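You operate a simulated robot arm through the tools that you are given. There is no shell and no other tool.

You run a simulated robot arm. Do the job below in one go: nothing can be reset, and whatever is moved stays where it is left.

Task
The meter needs a zero: stop the microwaves, zero it, restart and hold the reading.
Fine: restart from the supply's screen; no refused try; leave power and trim alone.

The check looks at the end state, three seconds after you hand in, the way a careful person would. Anything else that was tipped, shoved, dropped, spilled or broken makes it a failure.

Robot
A 6-joint arm with a two-finger parallel gripper, fixed in place. Base frame: the origin is at the foot of the arm, x ahead of it, y to its left, z up. Readings come in m, degrees, newtons and seconds.
With the tool pointing down near the work surface it reaches from about 0.48 to 0.88 m from the base axis. Its first joint turns from -115.0 to 115.0 degrees. Payload 4.2 kg.
Tool frame: the origin (TCP) lies between the finger pads and is the grasp point; the fingertips stand 0.023 m ahead of it; z points along the fingers, y is the line along which they close. The gripper opens to 0.094 m. The fingers are 0.038 m wide and 0.01 m thick; the gripper's body (0.054 by 0.096 m) begins 0.039 m behind the TCP.
Orientation is that of the tool frame in the base frame, as a unit quaternion [x, y, z, w]. With the fingers straight down and closing along the base's y, the tool's x points along the base's -x, its y along +y and its z along -z.

Tools
- The arm moves only by the tool servo_tool. Its argument "rows" is a list that holds one entry, the list of rows, each a list of 7 numbers: the shift along the tool's x, y, z in m, then the turn, a rotation vector about the tool's x, y, z in degrees, then the opening, from 0 (shut) to 1 (fully open). In form: [[[tx, ty, tz, ax, ay, az, grip], ...]]. A call has 1 to 20 rows; each row shifts and turns the commanded pose from where the row before left it, along the tool's axes as they then stand. Rows are played at 5 a second. More than 0.05 m and 8.6 degrees between two rows, or a gripper value outside its range, and nothing of the call is played. Where a pose cannot be reached the arm comes as near as it can. A force on the tool above 90 N (or 10 N above the force at the start of the call, whichever is more), or a blocked arm, ends the call early, and 0.2 s more pass. Each finger travels about 0.108 m/s and halts on what it meets, pressing with about 36 N; the grip force reading is that of the motor and also rises with nothing between the fingers. The clock runs only during rows and for 0.2 s after the last one: add rows that do not move to give the fingers time. The reply holds the time, the measured pose of the TCP, the force on the tool along the base axes, the opening and the grip force, in the units named above and with some noise, with the torque about the TCP (base axes, N m) and any sound that the robot's microphone picked up.
- Cameras (640 x 400 px; columns grow to the right, rows downward): "scene" is fixed at [0.0512, 0.6501, 1.5282]; the picture's right is [-0.84, -0.55, 0.00], its down [-0.24, 0.37, -0.90] and it looks along [0.49, -0.75, -0.45] (base axes); focal length 350 px, centre (320, 200). "wrist" rides on the gripper at [0.086, 0.016, -0.075] in the tool frame; the picture's right is [-0.18, 0.98, 0.00], its down [-0.58, -0.11, -0.81] and it looks along [-0.79, -0.15, 0.59] (tool axes); focal length 243 px, centre (320, 200). There is no depth. A picture from a camera that has moved, and an enlarged one, comes with that camera's place and axes in the base frame and with its lens.
- get_image(camera): a new picture of that camera. It takes no simulated time.
- lift_body(by): slides the trunk up (or, below 0, down) by that many m; the arm rides with it, the base frame stays. It gives what a move gives, with no picture.
- close_up(camera, box): a new picture of the part [left, top, right, bottom] of that camera's present view, enlarged. It takes no simulated time.
- sign_off(): hands the job in; it is judged then, once.

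Places have to be worked out from the pictures, the camera data and where the tool is seen. Open the gripper and draw the arm clear of the work before you hand the job in, unless the task says otherwise.

The tools are called by a JSON object that holds its "op" and its "data". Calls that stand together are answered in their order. servo_tool: Moves the arm, as the interface text tells. Its arguments: {"type":"object","properties":{"rows":{"type":"array","items":{"type":"array","items":{"type":"array","items":{"type":"number"}}}}},"required":["rows"]} The other tools are called the same way: lift_body (by) slides the trunk up or down; get_image (camera) takes a picture; close_up (camera, box) takes an enlarged picture of a part of a camera's view; sign_off () hands the job in.

At the start:

```text
clock: 0.0
tool_pos: [0.4652, 0.1912, 1.1947]
ee_rot: [0.001, 1.0, 0.0, 0.0]
wrist_force: [-0.3, -0.6, -0.4]
moment: [0.03, 0.02, 0.0]
width: 0.094
grasp_force: 0.1
trunk travel left (down, up): [-0.725, 0.265]
```

scene: 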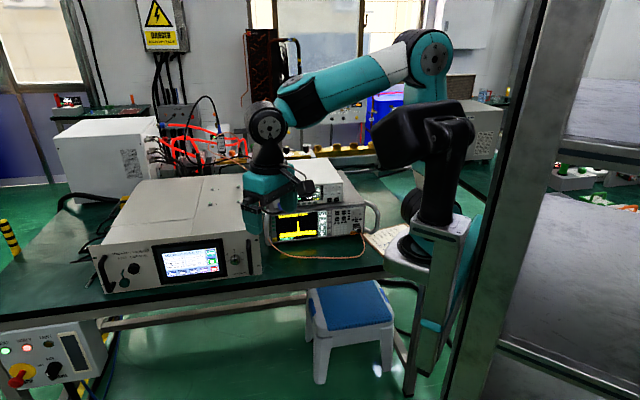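
wrist: 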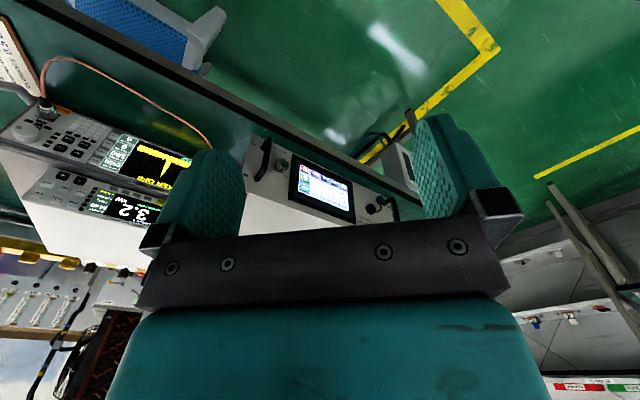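

I start by looking closely at the instruments: the supply with its touch screen, the meters in the middle, and the control box at lower left.

{"op": "close_up", "data": {"camera": "scene", "box": [90, 170, 270, 300]}}

{"op": "close_up", "data": {"camera": "scene", "box": [250, 150, 390, 270]}}

{"op": "close_up", "data": {"camera": "scene", "box": [0, 310, 120, 400]}}

{"op": "close_up", "data": {"camera": "wrist", "box": [0, 60, 240, 240]}}

{"op": "close_up", "data": {"camera": "wrist", "box": [230, 120, 430, 240]}}

{"op": "close_up", "data": {"camera": "scene", "box": [150, 235, 240, 290]}}

```text
3.08 times, centred on (180, 235) of scene
camera zoom: at [0.0512, 0.6501, 1.5282], right [-0.84, -0.55, 0.0], down [-0.24, 0.37, -0.9], along [0.49, -0.75, -0.45], focal length 1076 px, centre (751, 92)
```

zoom: 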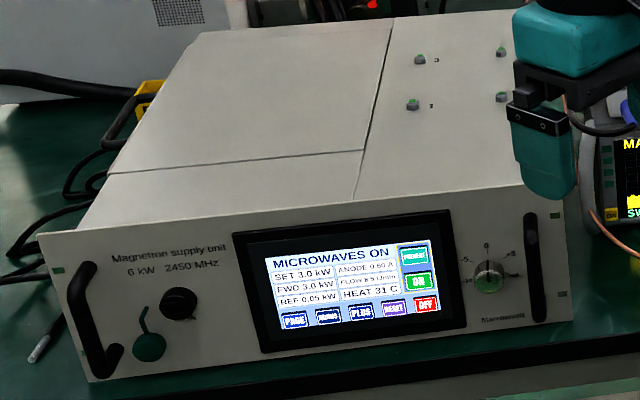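

```text
3.33 times, centred on (320, 210) of scene
camera zoom: at [0.0512, 0.6501, 1.5282], right [-0.84, -0.55, 0.0], down [-0.24, 0.37, -0.9], along [0.49, -0.75, -0.45], focal length 1166 px, centre (320, 167)
```

zoom: 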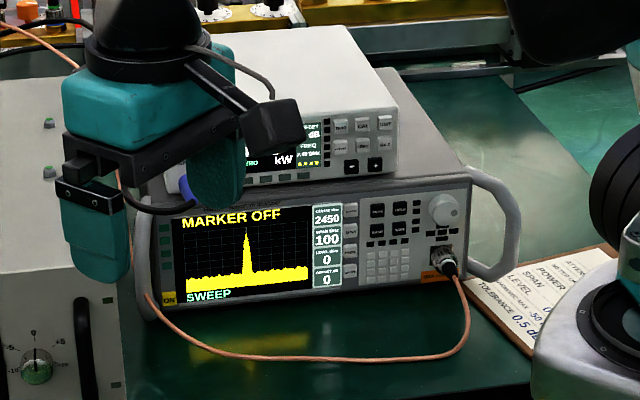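

```text
4.44 times, centred on (60, 355) of scene
camera zoom: at [0.0512, 0.6501, 1.5282], right [-0.84, -0.55, 0.0], down [-0.24, 0.37, -0.9], along [0.49, -0.75, -0.45], focal length 1554 px, centre (1476, -489)
```

zoom: 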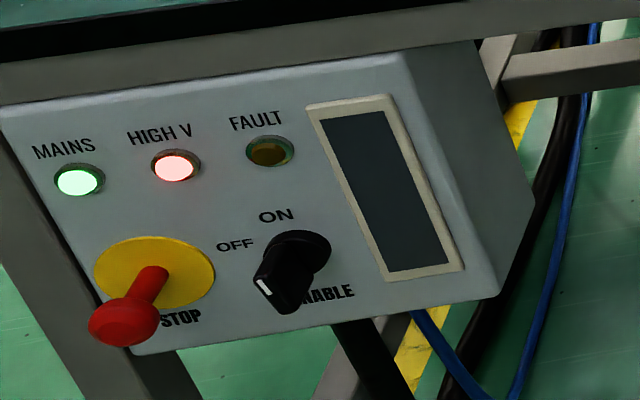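

```text
2.22 times, centred on (120, 150) of wrist
camera zoom: at [0.3776, 0.2075, 1.2698], right [0.18, 0.98, 0.0], down [0.58, -0.11, 0.81], along [0.79, -0.15, -0.59], focal length 539 px, centre (764, 311)
```

zoom: 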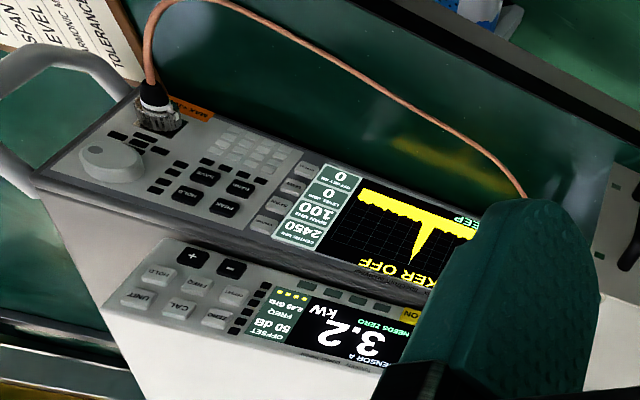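

```text
3.20 times, centred on (330, 180) of wrist
camera zoom: at [0.3776, 0.2075, 1.2698], right [0.18, 0.98, 0.0], down [0.58, -0.11, 0.81], along [0.79, -0.15, -0.59], focal length 776 px, centre (288, 264)
```

zoom: 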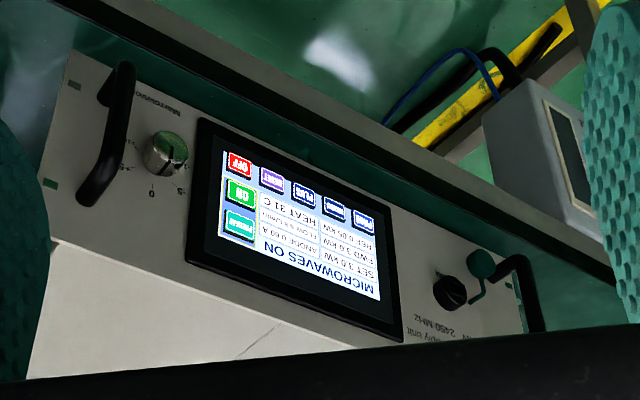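

```text
7.11 times, centred on (195, 262) of scene
camera zoom: at [0.0512, 0.6501, 1.5282], right [-0.84, -0.55, 0.0], down [-0.24, 0.37, -0.9], along [0.49, -0.75, -0.45], focal length 2487 px, centre (1209, -244)
```

zoom: 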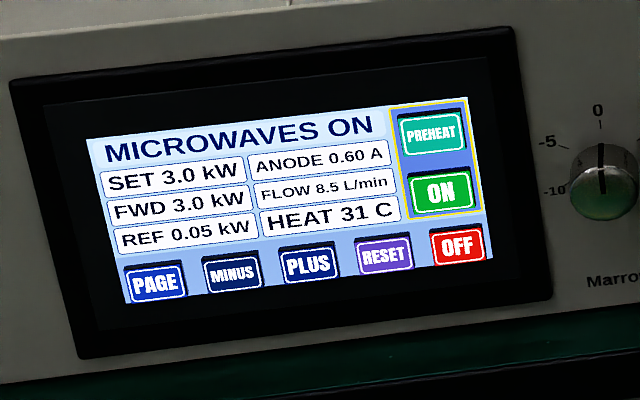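

The arm hides part of the meter in the scene view, so I slide the trunk up 0.2 m to see past it. The supply (touch screen) sits near (0.8, 0.05, 0.85) and the meter near (0.65, -0.36, 0.95).

{"op": "lift_body", "data": {"by": 0.2}}

{"op": "close_up", "data": {"camera": "scene", "box": [260, 160, 390, 250]}}

{"op": "close_up", "data": {"camera": "scene", "box": [285, 180, 355, 220]}}

{"op": "get_image", "data": {"camera": "scene"}}

{"op": "get_image", "data": {"camera": "wrist"}}

{"op": "close_up", "data": {"camera": "scene", "box": [360, 220, 420, 260]}}

```text
clock: 2.2
tool_pos: [0.4644, 0.1917, 1.3958]
ee_rot: [0.0, 1.0, -0.001, 0.0]
wrist_force: [0.9, -1.3, -0.8]
moment: [-0.01, 0.0, -0.02]
width: 0.094
grasp_force: 0.1
trunk travel left (down, up): [-0.925, 0.065]
```

```text
4.44 times, centred on (325, 205) of scene
camera zoom: at [0.0512, 0.6501, 1.5282], right [-0.84, -0.55, 0.0], down [-0.24, 0.37, -0.9], along [0.49, -0.75, -0.45], focal length 1554 px, centre (298, 178)
```

zoom: 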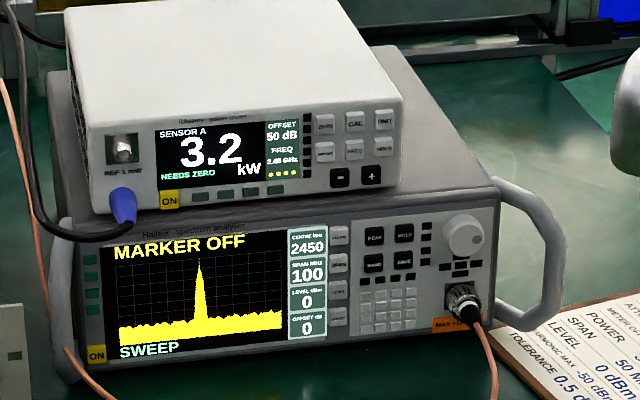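

```text
9.14 times, centred on (320, 200) of scene
camera zoom: at [0.0512, 0.6501, 1.5282], right [-0.84, -0.55, 0.0], down [-0.24, 0.37, -0.9], along [0.49, -0.75, -0.45], focal length 3198 px, centre (320, 200)
```

zoom: 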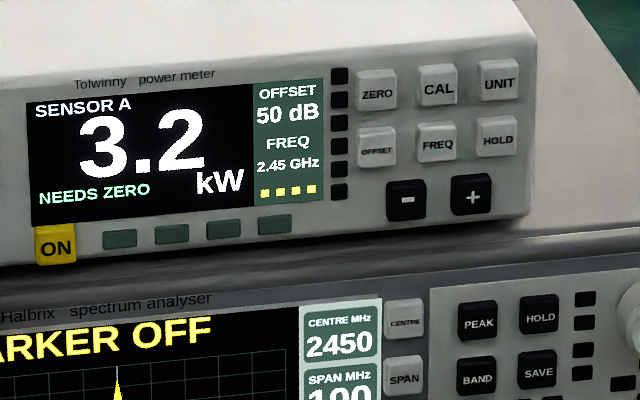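

```text
taken
```

scene: 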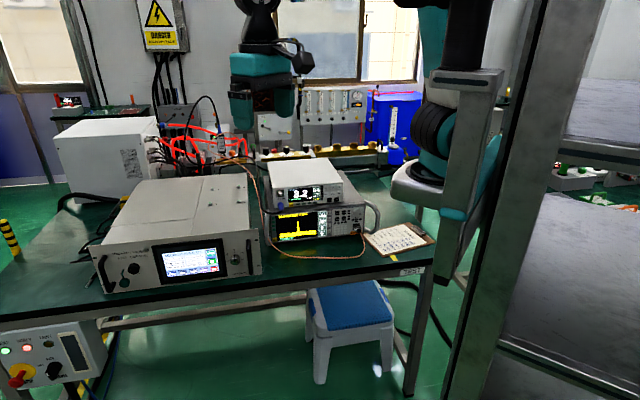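

```text
taken
camera wrist: at [0.3776, 0.2075, 1.4697], right [0.18, 0.98, 0.0], down [0.58, -0.11, 0.81], along [0.79, -0.15, -0.59], focal length 243 px, centre (320, 200)
```

wrist: 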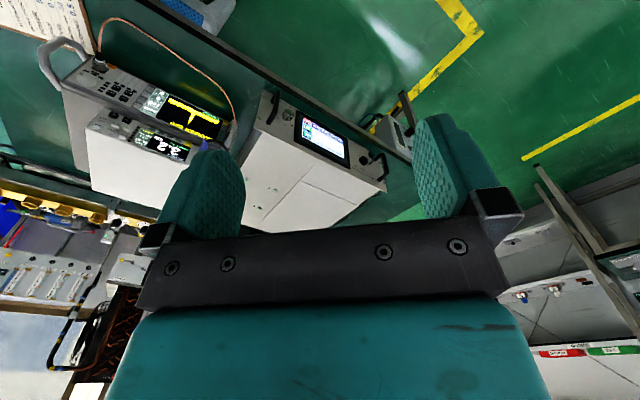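

```text
10.00 times, centred on (390, 240) of scene
camera zoom: at [0.0512, 0.6501, 1.5282], right [-0.84, -0.55, 0.0], down [-0.24, 0.37, -0.9], along [0.49, -0.75, -0.45], focal length 3497 px, centre (-380, -200)
```

zoom: 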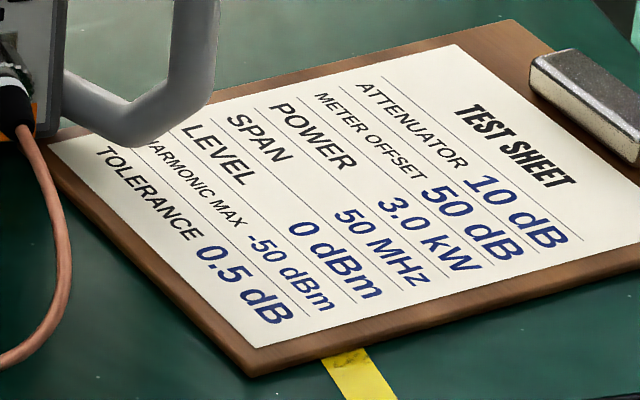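

The full picture is now clear: the meter shows 3.2 kW and "NEEDS ZERO", with ZERO at top left and HOLD at right-middle of its keypad. I enlarge the wrist view of the meter and the supply to triangulate their panels.

{"op": "close_up", "data": {"camera": "wrist", "box": [80, 100, 200, 175]}}

{"op": "close_up", "data": {"camera": "wrist", "box": [255, 85, 395, 185]}}

{"op": "close_up", "data": {"camera": "scene", "box": [90, 220, 270, 300]}}

```text
5.33 times, centred on (140, 138) of wrist
camera zoom: at [0.3776, 0.2075, 1.4697], right [0.18, 0.98, 0.0], down [0.58, -0.11, 0.81], along [0.79, -0.15, -0.59], focal length 1294 px, centre (1280, 533)
```

zoom: 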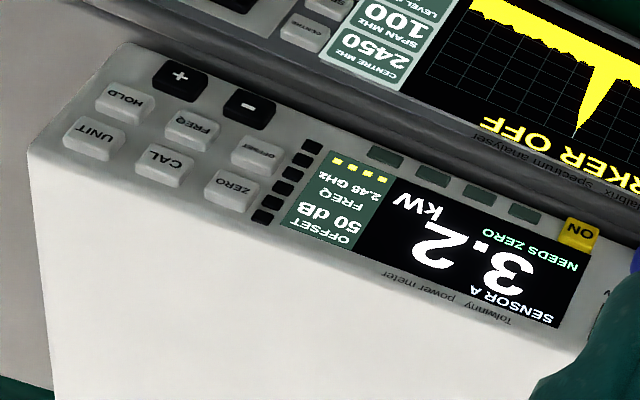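

```text
4.00 times, centred on (325, 135) of wrist
camera zoom: at [0.3776, 0.2075, 1.4697], right [0.18, 0.98, 0.0], down [0.58, -0.11, 0.81], along [0.79, -0.15, -0.59], focal length 970 px, centre (300, 460)
```

zoom: 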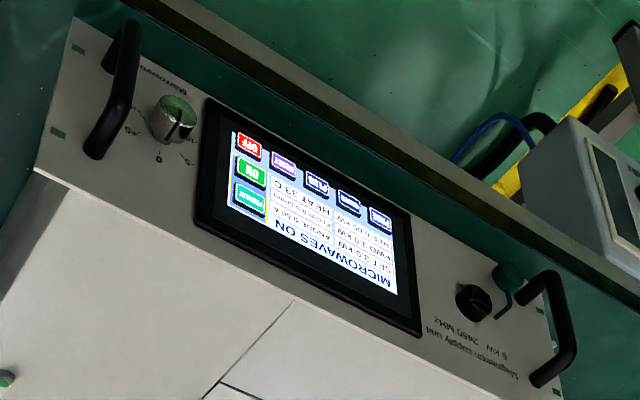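

```text
3.56 times, centred on (180, 260) of scene
camera zoom: at [0.0512, 0.6501, 1.5282], right [-0.84, -0.55, 0.0], down [-0.24, 0.37, -0.9], along [0.49, -0.75, -0.45], focal length 1244 px, centre (818, -13)
```

zoom: 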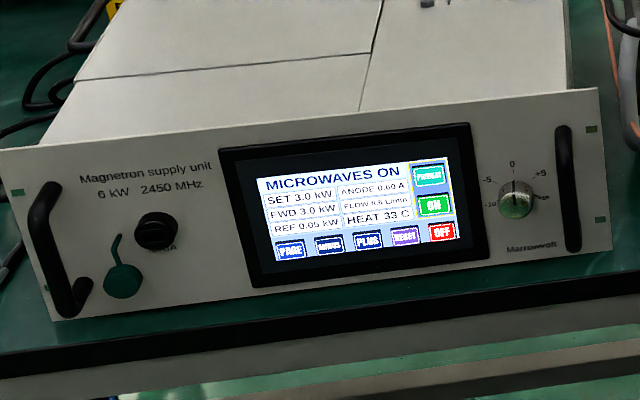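

All instruments face about (-0.7, +0.7), with vertical panels. By triangulation, on the supply: OFF ≈ (0.81, 0.09, 0.85), ON ≈ (0.81, 0.093, 0.88), PREHEAT ≈ (0.81, 0.093, 0.907). On the meter: ZERO ≈ (0.657, -0.317, 1.008), HOLD ≈ (0.622, -0.35, 0.982). High up and clear, I close the fingers, move out over the front, then yaw 45° and pitch 45° so the fingertips point at the panels.

{"op": "servo_tool", "data": {"rows": [[[-0.036, 0.005, 0, 0, 0, 0, 0], [-0.036, 0.005, 0, 0, 0, 0, 0], [-0.036, 0.005, 0, 0, 0, 0, 0], [-0.036, 0.005, 0, 0, 0, 0, 0], [-0.036, 0.005, 0, 0, 0, 0, 0], [-0.036, 0.005, 0, 0, 0, 0, 0], [0, 0, 0, 0, 0, 7.5, 0], [0, 0, 0, 0, 0, 7.5, 0], [0, 0, 0, 0, 0, 7.5, 0], [0, 0, 0, 0, 0, 7.5, 0], [0, 0, 0, 0, 0, 7.5, 0], [0, 0, 0, 0, 0, 7.5, 0], [0, 0, 0, 0, -7.5, 0, 0], [0, 0, 0, 0, -7.5, 0, 0], [0, 0, 0, 0, -7.5, 0, 0], [0, 0, 0, 0, -7.5, 0, 0], [0, 0, 0, 0, -7.5, 0, 0], [0, 0, 0, 0, -7.5, 0, 0]]]}}

{"op": "get_image", "data": {"camera": "scene"}}

{"op": "get_image", "data": {"camera": "wrist"}}

```text
clock: 6.0
tool_pos: [0.6586, 0.2167, 1.3743]
ee_rot: [0.352, 0.854, -0.144, 0.354]
wrist_force: [0.4, -0.3, -0.5]
moment: [0.03, -0.01, 0.04]
width: 0.0
grasp_force: 36.0
out of reach, approached as far as the arm can: row 14, 15, 17, 18
trunk travel left (down, up): [-0.925, 0.065]
```

```text
taken
```

scene: 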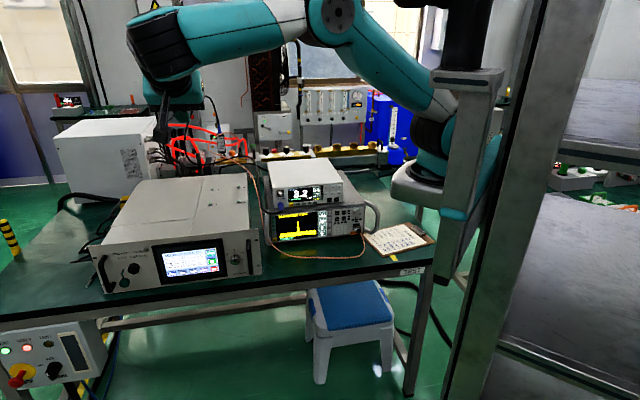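

```text
taken
camera wrist: at [0.588, 0.3079, 1.3663], right [0.78, 0.61, 0.13], down [-0.19, 0.03, 0.98], along [0.59, -0.79, 0.14], focal length 243 px, centre (320, 200)
```

wrist: 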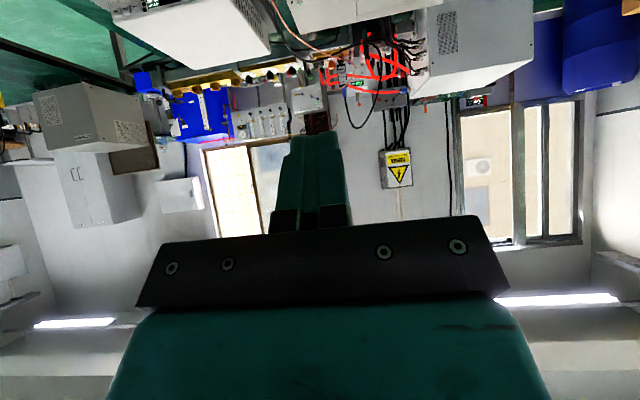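

The orientation is right (45° yaw, 45° pitch) but the arm is near its stretch limit up here. I lower the tool straight down 0.3 m, which stays about 0.16 m in front of the supply panel.

{"op": "servo_tool", "data": {"rows": [[[0.035, 0, 0.035, 0, 0, 0, 0], [0.035, 0, 0.035, 0, 0, 0, 0], [0.035, 0, 0.035, 0, 0, 0, 0], [0.035, 0, 0.035, 0, 0, 0, 0], [0.035, 0, 0.035, 0, 0, 0, 0], [0.035, 0, 0.035, 0, 0, 0, 0], [0, 0, 0, 0, 0, 0, 0]]]}}

{"op": "get_image", "data": {"camera": "scene"}}

{"op": "get_image", "data": {"camera": "wrist"}}

```text
clock: 7.6
tool_pos: [0.6575, 0.2159, 1.0774]
ee_rot: [0.353, 0.854, -0.146, 0.354]
wrist_force: [0.0, -0.9, 0.9]
moment: [-0.01, 0.02, -0.02]
width: 0.0003
grasp_force: 35.9
trunk travel left (down, up): [-0.925, 0.065]
```

```text
taken
```

scene: 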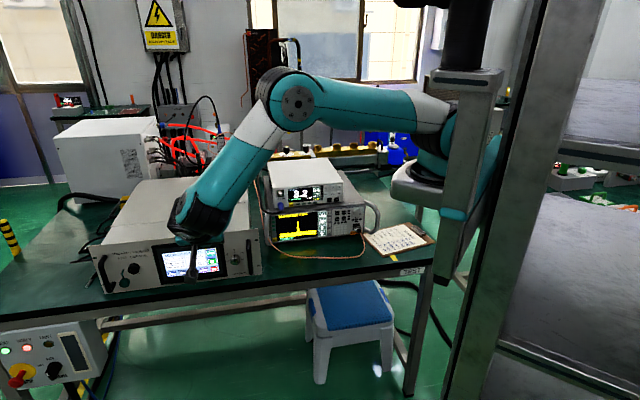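

```text
taken
camera wrist: at [0.5879, 0.3078, 1.0698], right [0.79, 0.6, 0.13], down [-0.19, 0.03, 0.98], along [0.59, -0.8, 0.14], focal length 243 px, centre (320, 200)
```

wrist: 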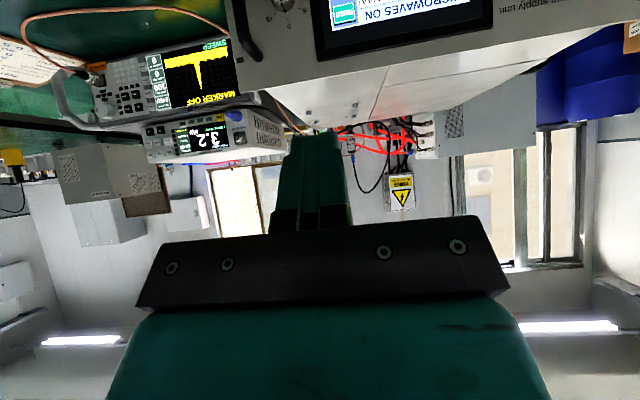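

The arm follows well now. I lower the trunk 0.17 m so the tool faces the supply screen at a standoff of about 0.16 m.

{"op": "lift_body", "data": {"by": -0.17}}

{"op": "get_image", "data": {"camera": "wrist"}}

{"op": "get_image", "data": {"camera": "scene"}}

{"op": "close_up", "data": {"camera": "scene", "box": [140, 200, 260, 300]}}

```text
clock: 9.5
tool_pos: [0.6571, 0.2167, 0.9091]
ee_rot: [0.354, 0.854, -0.147, 0.353]
wrist_force: [-0.1, -0.2, 0.4]
moment: [-0.01, -0.03, -0.02]
width: 0.0002
grasp_force: 36.0
trunk travel left (down, up): [-0.755, 0.235]
```

```text
taken
camera wrist: at [0.5879, 0.3078, 0.9003], right [0.79, 0.6, 0.13], down [-0.19, 0.04, 0.98], along [0.59, -0.8, 0.14], focal length 243 px, centre (320, 200)
```

wrist: 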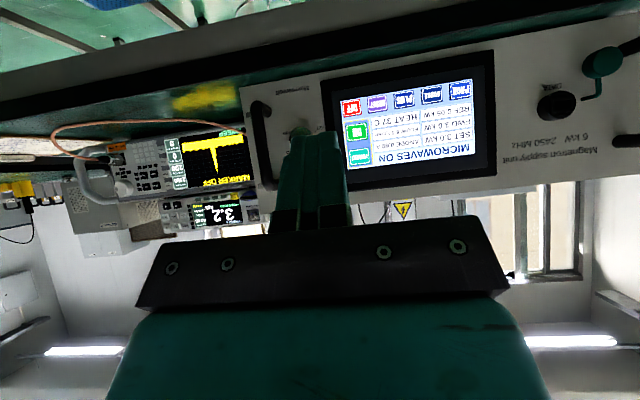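

```text
taken
```

scene: 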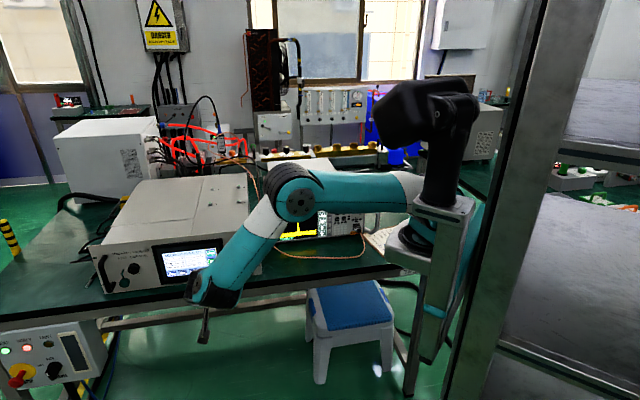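

```text
4.00 times, centred on (200, 250) of scene
camera zoom: at [0.0512, 0.6501, 1.5282], right [-0.84, -0.55, 0.0], down [-0.24, 0.37, -0.9], along [0.49, -0.75, -0.45], focal length 1399 px, centre (800, 0)
```

zoom: 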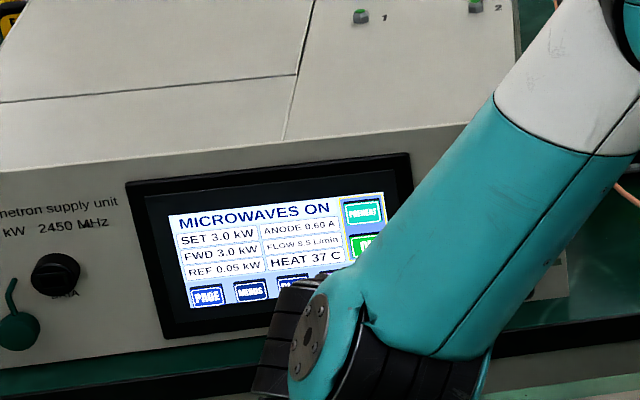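

The wrist camera now sees the screen frontally (upside down). I enlarge it around the screen and fingertip to refine heights.

{"op": "close_up", "data": {"camera": "wrist", "box": [260, 40, 500, 190]}}

{"op": "close_up", "data": {"camera": "wrist", "box": [240, 80, 400, 180]}}

{"op": "close_up", "data": {"camera": "scene", "box": [170, 280, 240, 350]}}

```text
2.67 times, centred on (380, 115) of wrist
camera zoom: at [0.5879, 0.3078, 0.9003], right [0.79, 0.6, 0.13], down [-0.19, 0.04, 0.98], along [0.59, -0.8, 0.14], focal length 647 px, centre (160, 427)
```

zoom: 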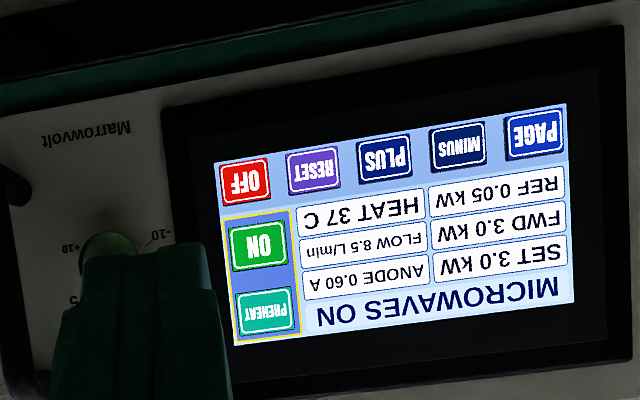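

```text
4.00 times, centred on (320, 130) of wrist
camera zoom: at [0.5879, 0.3078, 0.9003], right [0.79, 0.6, 0.13], down [-0.19, 0.04, 0.98], along [0.59, -0.8, 0.14], focal length 970 px, centre (320, 480)
```

zoom: 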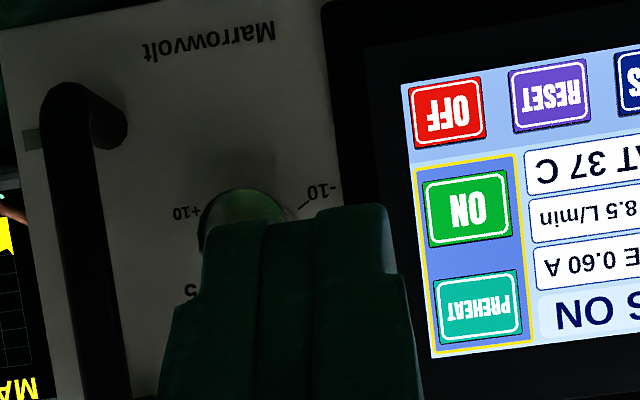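

```text
5.71 times, centred on (205, 315) of scene
camera zoom: at [0.0512, 0.6501, 1.5282], right [-0.84, -0.55, 0.0], down [-0.24, 0.37, -0.9], along [0.49, -0.75, -0.45], focal length 1998 px, centre (977, -457)
```

zoom: 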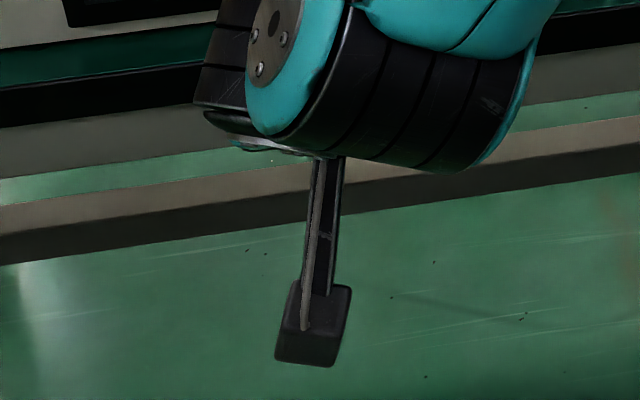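

Cross-checking the two frontal wrist views with the scene rays puts the buttons at OFF (0.824, 0.083, 0.836), ON (0.826, 0.085, 0.865) and PREHEAT (0.826, 0.084, 0.896). I go down to OFF height, shift sideways, then move in to a standoff of about 3 cm.

{"op": "servo_tool", "data": {"rows": [[[0.0167, 0.0078, 0.0167, 0, 0, 0, 0], [0.0167, 0.0078, 0.0167, 0, 0, 0, 0], [0.0167, 0.0078, 0.0167, 0, 0, 0, 0], [-0.0283, 0, 0.0283, 0, 0, 0, 0], [-0.0283, 0, 0.0283, 0, 0, 0, 0], [-0.0283, 0, 0.0283, 0, 0, 0, 0], [-0.0283, 0, 0.0283, 0, 0, 0, 0], [0, 0, 0, 0, 0, 0, 0]]]}}

{"op": "get_image", "data": {"camera": "wrist"}}

{"op": "get_image", "data": {"camera": "scene"}}

```text
clock: 11.3
tool_pos: [0.7846, 0.1207, 0.8354]
ee_rot: [0.353, 0.854, -0.146, 0.354]
wrist_force: [-0.3, -0.4, 0.2]
moment: [-0.02, 0.02, -0.02]
width: 0.0002
grasp_force: 35.4
trunk travel left (down, up): [-0.755, 0.235]
```

```text
taken
camera wrist: at [0.7164, 0.2112, 0.828], right [0.79, 0.6, 0.13], down [-0.19, 0.04, 0.98], along [0.59, -0.8, 0.14], focal length 243 px, centre (320, 200)
```

wrist: 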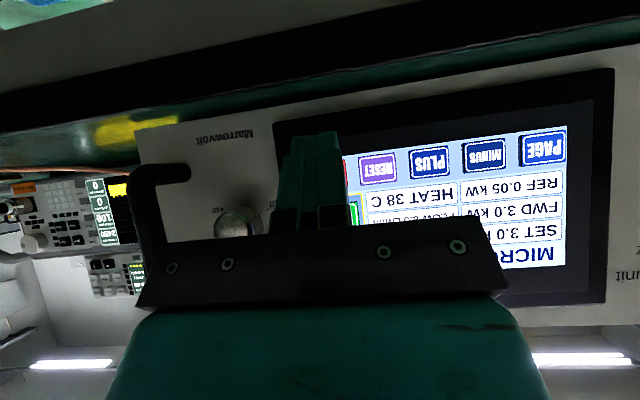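

```text
taken
```

scene: 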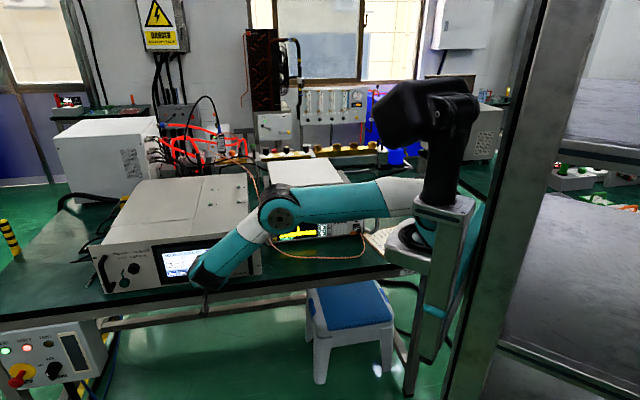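

The row of buttons extrapolates OFF to pixel ≈ (326, 174), nearly where the fingertip will land; I correct by 2 mm up and 2 mm sideways and move in 2 cm, leaving about 1 cm.

{"op": "servo_tool", "data": {"rows": [[[-0.0085, -0.002, 0.0057, 0, 0, 0, 0], [-0.0071, 0, 0.0071, 0, 0, 0, 0], [0, 0, 0, 0, 0, 0, 0]]]}}

{"op": "get_image", "data": {"camera": "wrist"}}

```text
clock: 12.1
tool_pos: [0.7987, 0.1044, 0.8393]
ee_rot: [0.354, 0.854, -0.146, 0.353]
wrist_force: [-0.5, 0.9, -0.9]
moment: [-0.01, 0.0, 0.0]
width: 0.0
grasp_force: 36.4
trunk travel left (down, up): [-0.755, 0.235]
heard: click, click
```

```text
taken
camera wrist: at [0.73, 0.196, 0.8306], right [0.79, 0.6, 0.13], down [-0.19, 0.04, 0.98], along [0.59, -0.8, 0.14], focal length 243 px, centre (320, 200)
```

wrist: 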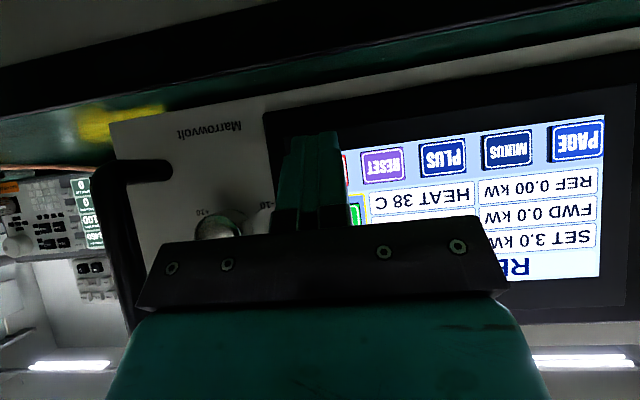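

FWD reads 0.0 kW after the clicks: OFF has taken. I back off 6 cm and look at the screen.

{"op": "servo_tool", "data": {"rows": [[[0.0212, 0, -0.0212, 0, 0, 0, 0], [0.0212, 0, -0.0212, 0, 0, 0, 0], [0, 0, 0, 0, 0, 0, 0]]]}}

{"op": "get_image", "data": {"camera": "wrist"}}

{"op": "close_up", "data": {"camera": "scene", "box": [140, 200, 340, 300]}}

{"op": "close_up", "data": {"camera": "wrist", "box": [260, 60, 560, 250]}}

```text
clock: 12.9
tool_pos: [0.7571, 0.1469, 0.8383]
ee_rot: [0.354, 0.854, -0.147, 0.353]
wrist_force: [0.0, -0.3, 0.1]
moment: [-0.01, -0.04, 0.01]
width: 0.0003
grasp_force: 35.9
trunk travel left (down, up): [-0.755, 0.235]
```

```text
taken
camera wrist: at [0.6878, 0.2389, 0.8304], right [0.79, 0.6, 0.13], down [-0.19, 0.04, 0.98], along [0.59, -0.8, 0.14], focal length 243 px, centre (320, 200)
```

wrist: 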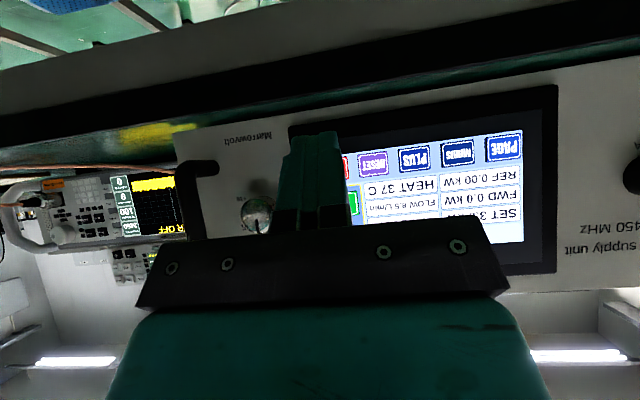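

```text
3.20 times, centred on (240, 250) of scene
camera zoom: at [0.0512, 0.6501, 1.5282], right [-0.84, -0.55, 0.0], down [-0.24, 0.37, -0.9], along [0.49, -0.75, -0.45], focal length 1119 px, centre (576, 40)
```

zoom: 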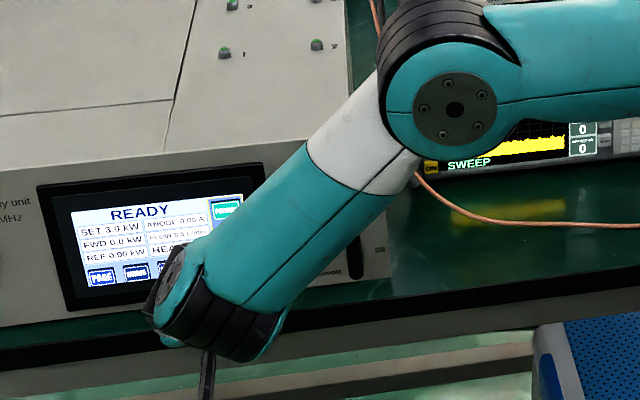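

```text
2.11 times, centred on (410, 155) of wrist
camera zoom: at [0.6878, 0.2389, 0.8304], right [0.79, 0.6, 0.13], down [-0.19, 0.04, 0.98], along [0.59, -0.8, 0.14], focal length 511 px, centre (130, 295)
```

zoom: 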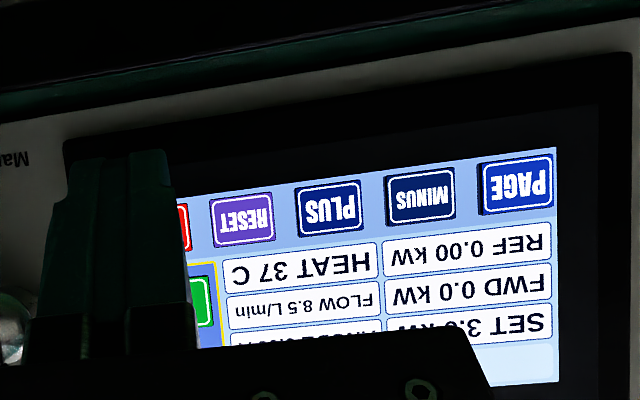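

The supply now shows READY with 0.0 kW forward and 0.00 A anode. Next I raise the tool, then swing sideways to a standoff in front of the meter at about (0.541, -0.206, 1.00).

{"op": "servo_tool", "data": {"rows": [[[-0.0237, 0, -0.0343, 0, 0, 0, 0], [-0.0237, 0, -0.0343, 0, 0, 0, 0], [-0.0237, 0, -0.0343, 0, 0, 0, 0], [-0.0237, 0, -0.0343, 0, 0, 0, 0], [0, -0.0402, 0, 0, 0, 0, 0], [0, -0.0402, 0, 0, 0, 0, 0], [0, -0.0402, 0, 0, 0, 0, 0], [0, -0.0402, 0, 0, 0, 0, 0], [-0.0151, -0.0402, 0.0151, 0, 0, 0, 0], [-0.0151, -0.0402, 0.0151, 0, 0, 0, 0], [-0.0151, -0.0402, 0.0151, 0, 0, 0, 0], [-0.0151, -0.0402, 0.0151, 0, 0, 0, 0], [-0.0151, -0.0402, 0.0151, 0, 0, 0, 0], [-0.0151, -0.0402, 0.0151, 0, 0, 0, 0], [0, 0, 0, 0, 0, 0, 0]]]}}

{"op": "get_image", "data": {"camera": "wrist"}}

{"op": "get_image", "data": {"camera": "scene"}}

{"op": "close_up", "data": {"camera": "wrist", "box": [230, 60, 470, 210]}}

{"op": "close_up", "data": {"camera": "scene", "box": [150, 235, 240, 290]}}

```text
clock: 16.1
tool_pos: [0.5793, -0.2041, 0.9981]
ee_rot: [0.353, 0.853, -0.147, 0.354]
wrist_force: [-0.8, -0.6, 0.0]
moment: [0.01, -0.01, -0.03]
width: 0.0
grasp_force: 35.7
out of reach, approached as far as the arm can: row 12, 13, 14
trunk travel left (down, up): [-0.755, 0.235]
```

```text
taken
camera wrist: at [0.5103, -0.1126, 0.9898], right [0.79, 0.6, 0.13], down [-0.19, 0.04, 0.98], along [0.59, -0.8, 0.14], focal length 243 px, centre (320, 200)
```

wrist: 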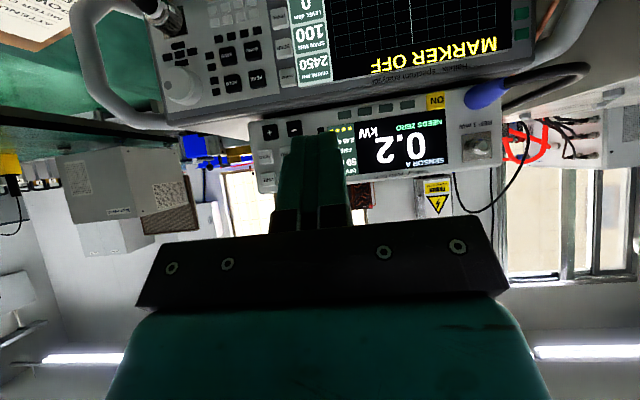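

```text
taken
```

scene: 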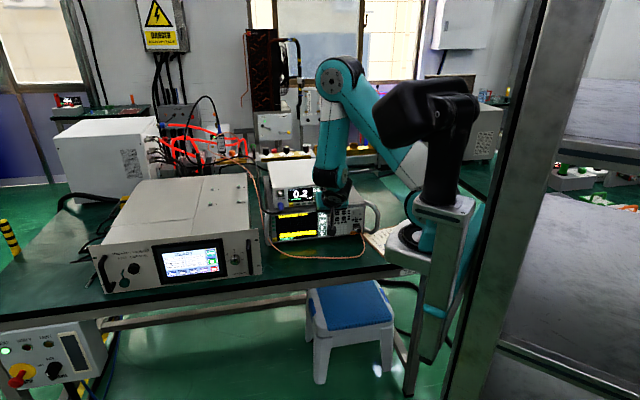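

```text
2.67 times, centred on (350, 135) of wrist
camera zoom: at [0.5103, -0.1126, 0.9898], right [0.79, 0.6, 0.13], down [-0.19, 0.04, 0.98], along [0.59, -0.8, 0.14], focal length 647 px, centre (240, 373)
```

zoom: 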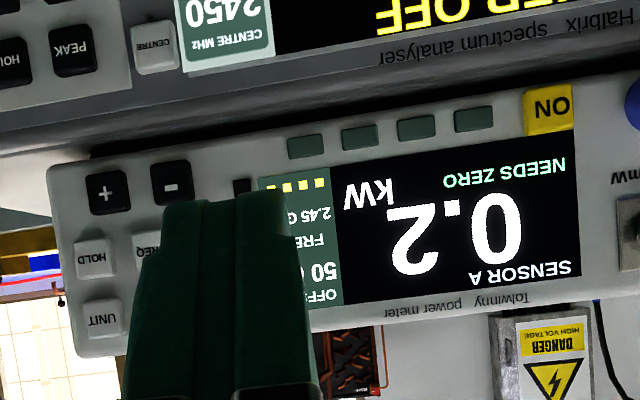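

```text
7.11 times, centred on (195, 262) of scene
camera zoom: at [0.0512, 0.6501, 1.5282], right [-0.84, -0.55, 0.0], down [-0.24, 0.37, -0.9], along [0.49, -0.75, -0.45], focal length 2487 px, centre (1209, -244)
```

zoom: 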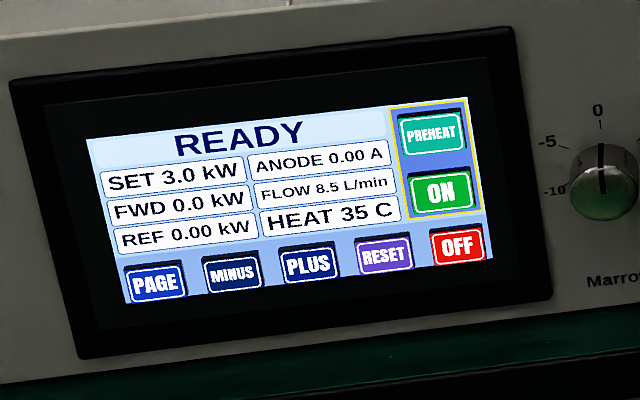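

The meter now reads 0.2 kW with no power, and the HIGH V lamp is off. Combining the views gives ZERO ≈ (0.666, -0.331, 1.000) and HOLD ≈ (0.630, -0.366, 0.974). I move in 8 cm toward the meter and re-read the position, since the last rows were clipped by reach.

{"op": "servo_tool", "data": {"rows": [[[-0.0283, 0, 0.0283, 0, 0, 0, 0], [-0.0283, 0, 0.0283, 0, 0, 0, 0], [0, 0, 0, 0, 0, 0, 0]]]}}

{"op": "get_image", "data": {"camera": "wrist"}}

{"op": "close_up", "data": {"camera": "wrist", "box": [200, 80, 440, 230]}}

```text
clock: 16.9
tool_pos: [0.6371, -0.2592, 0.9973]
ee_rot: [0.353, 0.854, -0.146, 0.354]
wrist_force: [-0.1, 0.3, -0.1]
moment: [0.06, -0.02, -0.02]
width: 0.0
grasp_force: 36.1
trunk travel left (down, up): [-0.755, 0.235]
```

```text
taken
camera wrist: at [0.5672, -0.1684, 0.9893], right [0.79, 0.6, 0.13], down [-0.19, 0.04, 0.98], along [0.59, -0.8, 0.14], focal length 243 px, centre (320, 200)
```

wrist: 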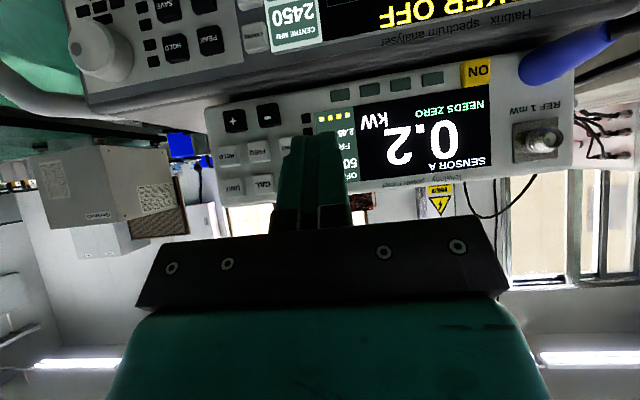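

```text
2.67 times, centred on (320, 155) of wrist
camera zoom: at [0.5672, -0.1684, 0.9893], right [0.79, 0.6, 0.13], down [-0.19, 0.04, 0.98], along [0.59, -0.8, 0.14], focal length 647 px, centre (320, 320)
```

zoom: 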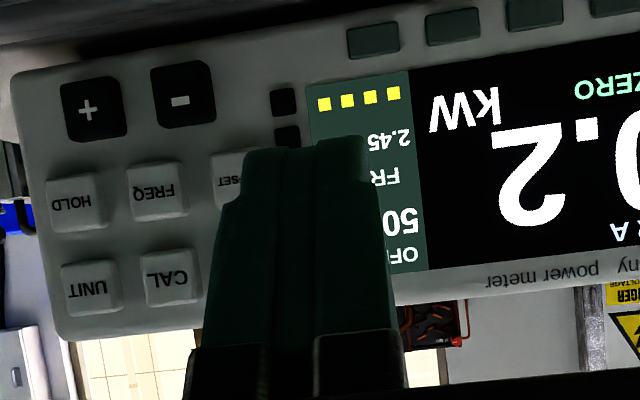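

The tool is at (0.637, -0.259, 0.997), about 3.5 cm of travel short of the keys and 3 cm left of ZERO. I shift sideways 33 mm and up 6 mm, then move in 15 mm and look again.

{"op": "servo_tool", "data": {"rows": [[[-0.0042, -0.033, -0.0042, 0, 0, 0, 0], [-0.0106, 0, 0.0106, 0, 0, 0, 0], [0, 0, 0, 0, 0, 0, 0]]]}}

{"op": "close_up", "data": {"camera": "wrist", "box": [200, 80, 440, 230]}}

{"op": "close_up", "data": {"camera": "scene", "box": [260, 160, 380, 240]}}

```text
clock: 17.7
tool_pos: [0.6241, -0.2966, 1.0047]
ee_rot: [0.353, 0.853, -0.147, 0.354]
wrist_force: [0.2, -0.7, 0.3]
moment: [0.02, 0.0, 0.01]
width: 0.0001
grasp_force: 36.2
trunk travel left (down, up): [-0.755, 0.235]
```

```text
2.67 times, centred on (320, 155) of wrist
camera zoom: at [0.5543, -0.2043, 0.9958], right [0.79, 0.6, 0.13], down [-0.19, 0.04, 0.98], along [0.59, -0.8, 0.14], focal length 647 px, centre (320, 320)
```

zoom: 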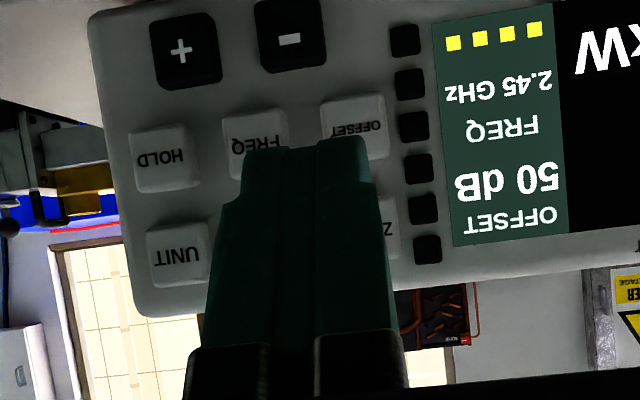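

```text
5.00 times, centred on (320, 200) of scene
camera zoom: at [0.0512, 0.6501, 1.5282], right [-0.84, -0.55, 0.0], down [-0.24, 0.37, -0.9], along [0.49, -0.75, -0.45], focal length 1749 px, centre (320, 200)
```

zoom: 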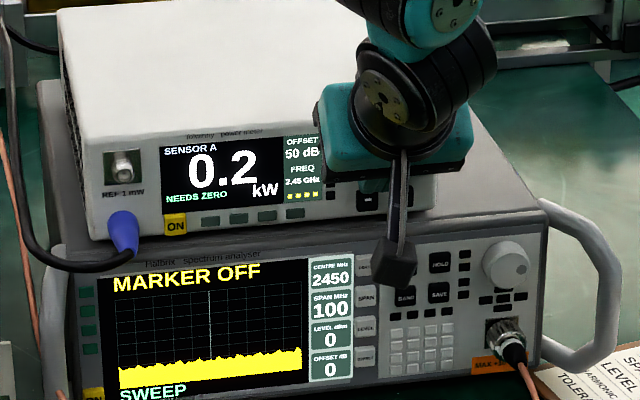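

The tip would land about 5 mm right and 3.5 mm above ZERO's centre; I nudge 2 mm left and 3 mm down (keeping a small bias away from the side softkeys), and approach in small steps.

{"op": "servo_tool", "data": {"rows": [[[-0.0035, 0.002, 0.0078, 0, 0, 0, 0], [-0.0021, 0, 0.0021, 0, 0, 0, 0], [-0.0014, 0, 0.0014, 0, 0, 0, 0], [0, 0, 0, 0, 0, 0, 0]]]}}

{"op": "close_up", "data": {"camera": "scene", "box": [260, 160, 380, 240]}}

{"op": "close_up", "data": {"camera": "wrist", "box": [200, 80, 440, 230]}}

```text
clock: 18.7
tool_pos: [0.6348, -0.3038, 1.0004]
ee_rot: [0.354, 0.853, -0.146, 0.354]
wrist_force: [0.1, -0.6, 0.9]
moment: [0.0, 0.0, 0.01]
width: 0.0
grasp_force: 36.2
trunk travel left (down, up): [-0.755, 0.235]
```

```text
5.00 times, centred on (320, 200) of scene
camera zoom: at [0.0512, 0.6501, 1.5282], right [-0.84, -0.55, 0.0], down [-0.24, 0.37, -0.9], along [0.49, -0.75, -0.45], focal length 1749 px, centre (320, 200)
```

zoom: 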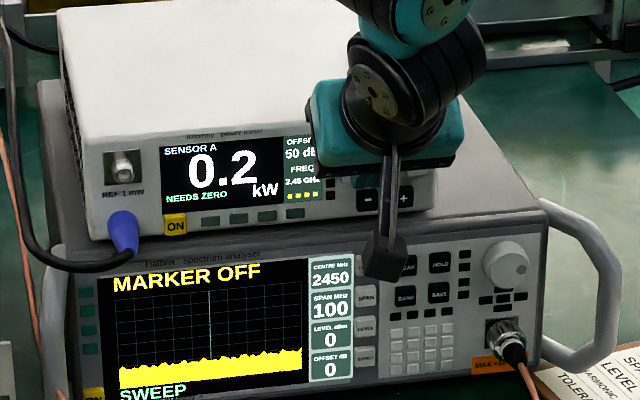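

```text
2.67 times, centred on (320, 155) of wrist
camera zoom: at [0.5655, -0.2114, 0.9934], right [0.79, 0.6, 0.13], down [-0.19, 0.04, 0.98], along [0.59, -0.8, 0.14], focal length 647 px, centre (320, 320)
```

zoom: 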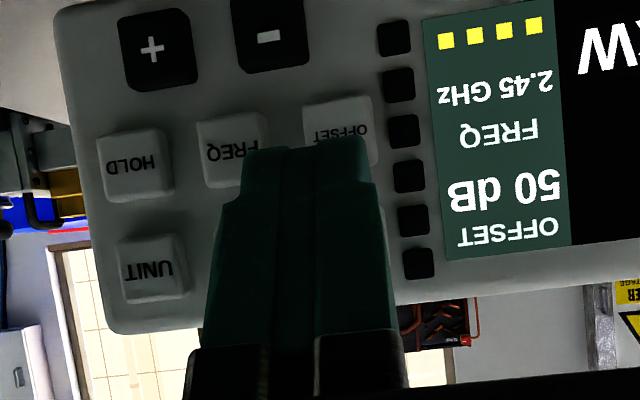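

No contact yet (n-travel to go about 5–8 mm), and the tip lines up with ZERO within a few mm. I continue in 2 mm steps.

{"op": "servo_tool", "data": {"rows": [[[-0.0014, 0.0015, 0.0014, 0, 0, 0, 0], [-0.0014, 0, 0.0014, 0, 0, 0, 0], [-0.0014, 0, 0.0014, 0, 0, 0, 0], [0, 0, 0, 0, 0, 0, 0]]]}}

{"op": "close_up", "data": {"camera": "scene", "box": [260, 160, 380, 240]}}

```text
clock: 19.7
tool_pos: [0.6412, -0.3058, 1.0019]
ee_rot: [0.354, 0.853, -0.147, 0.354]
wrist_force: [-0.2, 0.1, -0.4]
moment: [-0.01, 0.0, 0.02]
width: 0.0
grasp_force: 36.1
trunk travel left (down, up): [-0.755, 0.235]
```

```text
5.00 times, centred on (320, 200) of scene
camera zoom: at [0.0512, 0.6501, 1.5282], right [-0.84, -0.55, 0.0], down [-0.24, 0.37, -0.9], along [0.49, -0.75, -0.45], focal length 1749 px, centre (320, 200)
```

zoom: 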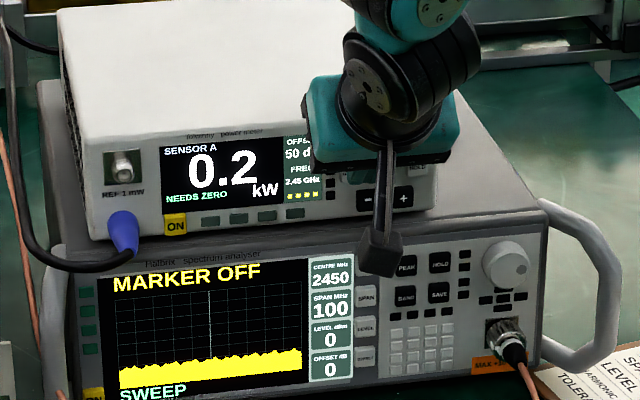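

Still free (forces near zero). Two more 2 mm steps.

{"op": "servo_tool", "data": {"rows": [[[-0.0014, 0, 0.0014, 0, 0, 0, 0], [-0.0014, 0, 0.0014, 0, 0, 0, 0], [0, 0, 0, 0, 0, 0, 0]]]}}

{"op": "close_up", "data": {"camera": "wrist", "box": [200, 80, 440, 230]}}

```text
clock: 20.5
tool_pos: [0.6425, -0.3095, 1.0037]
ee_rot: [0.354, 0.853, -0.147, 0.354]
wrist_force: [-2.9, 3.3, 3.0]
moment: [-0.07, -0.11, -0.02]
width: 0.0001
grasp_force: 35.4
trunk travel left (down, up): [-0.755, 0.235]
heard: click
```

```text
2.67 times, centred on (320, 155) of wrist
camera zoom: at [0.5737, -0.2176, 0.9937], right [0.79, 0.6, 0.13], down [-0.19, 0.04, 0.98], along [0.59, -0.8, 0.14], focal length 647 px, centre (320, 320)
```

zoom: 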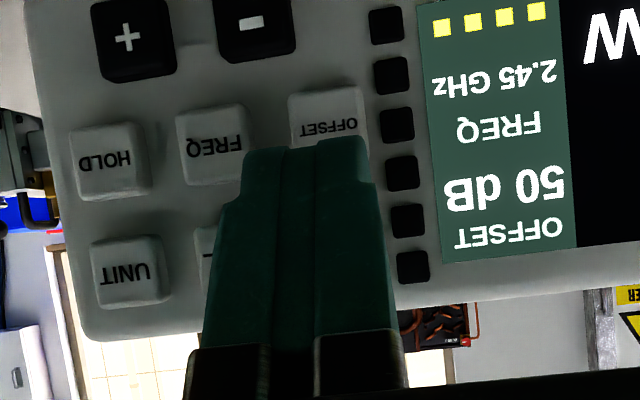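

A click, with about 5 N on the tool: the key went down. I check the meter's display before withdrawing.

{"op": "close_up", "data": {"camera": "scene", "box": [260, 160, 380, 240]}}

```text
5.00 times, centred on (320, 200) of scene
camera zoom: at [0.0512, 0.6501, 1.5282], right [-0.84, -0.55, 0.0], down [-0.24, 0.37, -0.9], along [0.49, -0.75, -0.45], focal length 1749 px, centre (320, 200)
```

zoom: 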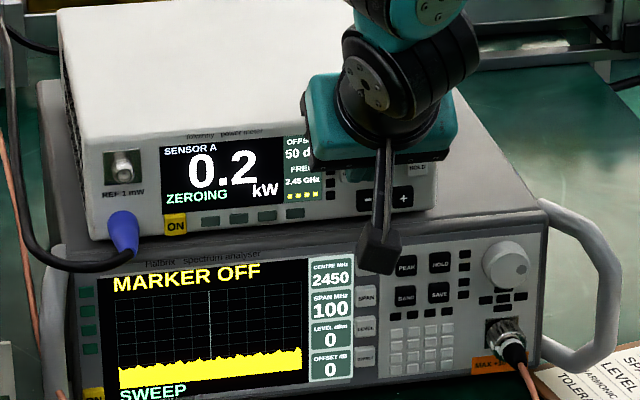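

The meter shows ZEROING. I withdraw straight back and let it finish before touching the supply.

{"op": "servo_tool", "data": {"rows": [[[0.0142, 0, -0.0142, 0, 0, 0, 0], [0.0142, 0, -0.0142, 0, 0, 0, 0], [0, 0, 0, 0, 0, 0, 0], [0, 0, 0, 0, 0, 0, 0], [0, 0, 0, 0, 0, 0, 0], [0, 0, 0, 0, 0, 0, 0], [0, 0, 0, 0, 0, 0, 0], [0, 0, 0, 0, 0, 0, 0], [0, 0, 0, 0, 0, 0, 0], [0, 0, 0, 0, 0, 0, 0]]]}}

{"op": "close_up", "data": {"camera": "scene", "box": [260, 160, 380, 240]}}

{"op": "close_up", "data": {"camera": "scene", "box": [150, 235, 240, 290]}}

{"op": "close_up", "data": {"camera": "scene", "box": [0, 310, 120, 400]}}

```text
clock: 22.7
tool_pos: [0.6154, -0.2812, 1.002]
ee_rot: [0.353, 0.854, -0.147, 0.353]
wrist_force: [-0.2, -0.7, 0.1]
moment: [-0.01, -0.01, -0.02]
width: 0.0
grasp_force: 35.9
trunk travel left (down, up): [-0.755, 0.235]
```

```text
5.00 times, centred on (320, 200) of scene
camera zoom: at [0.0512, 0.6501, 1.5282], right [-0.84, -0.55, 0.0], down [-0.24, 0.37, -0.9], along [0.49, -0.75, -0.45], focal length 1749 px, centre (320, 200)
```

zoom: 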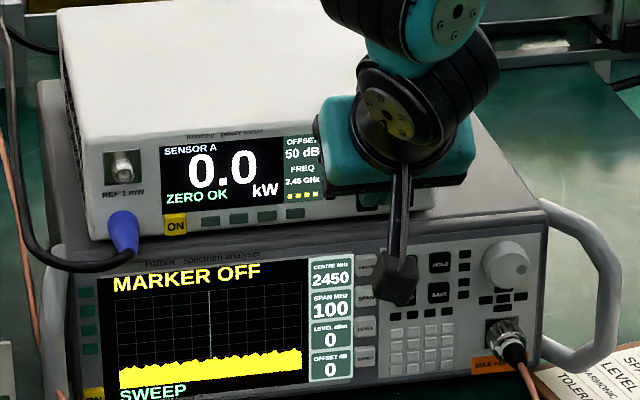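

```text
7.11 times, centred on (195, 262) of scene
camera zoom: at [0.0512, 0.6501, 1.5282], right [-0.84, -0.55, 0.0], down [-0.24, 0.37, -0.9], along [0.49, -0.75, -0.45], focal length 2487 px, centre (1209, -244)
```

zoom: 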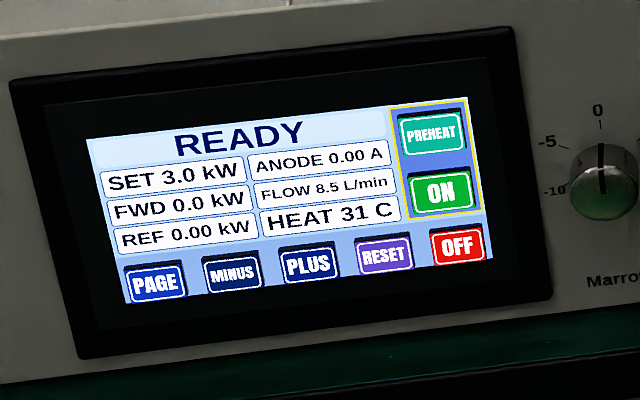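

```text
4.44 times, centred on (60, 355) of scene
camera zoom: at [0.0512, 0.6501, 1.5282], right [-0.84, -0.55, 0.0], down [-0.24, 0.37, -0.9], along [0.49, -0.75, -0.45], focal length 1554 px, centre (1476, -489)
```

zoom: 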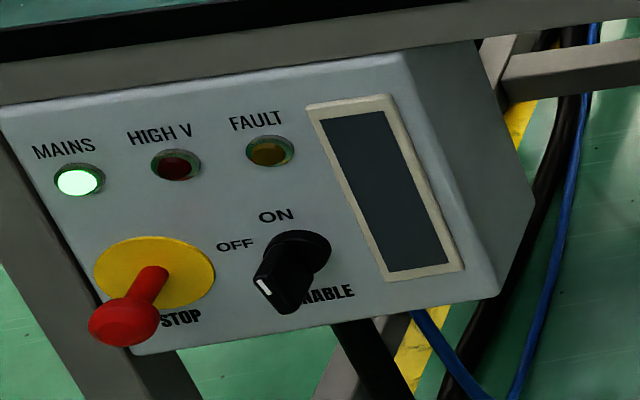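

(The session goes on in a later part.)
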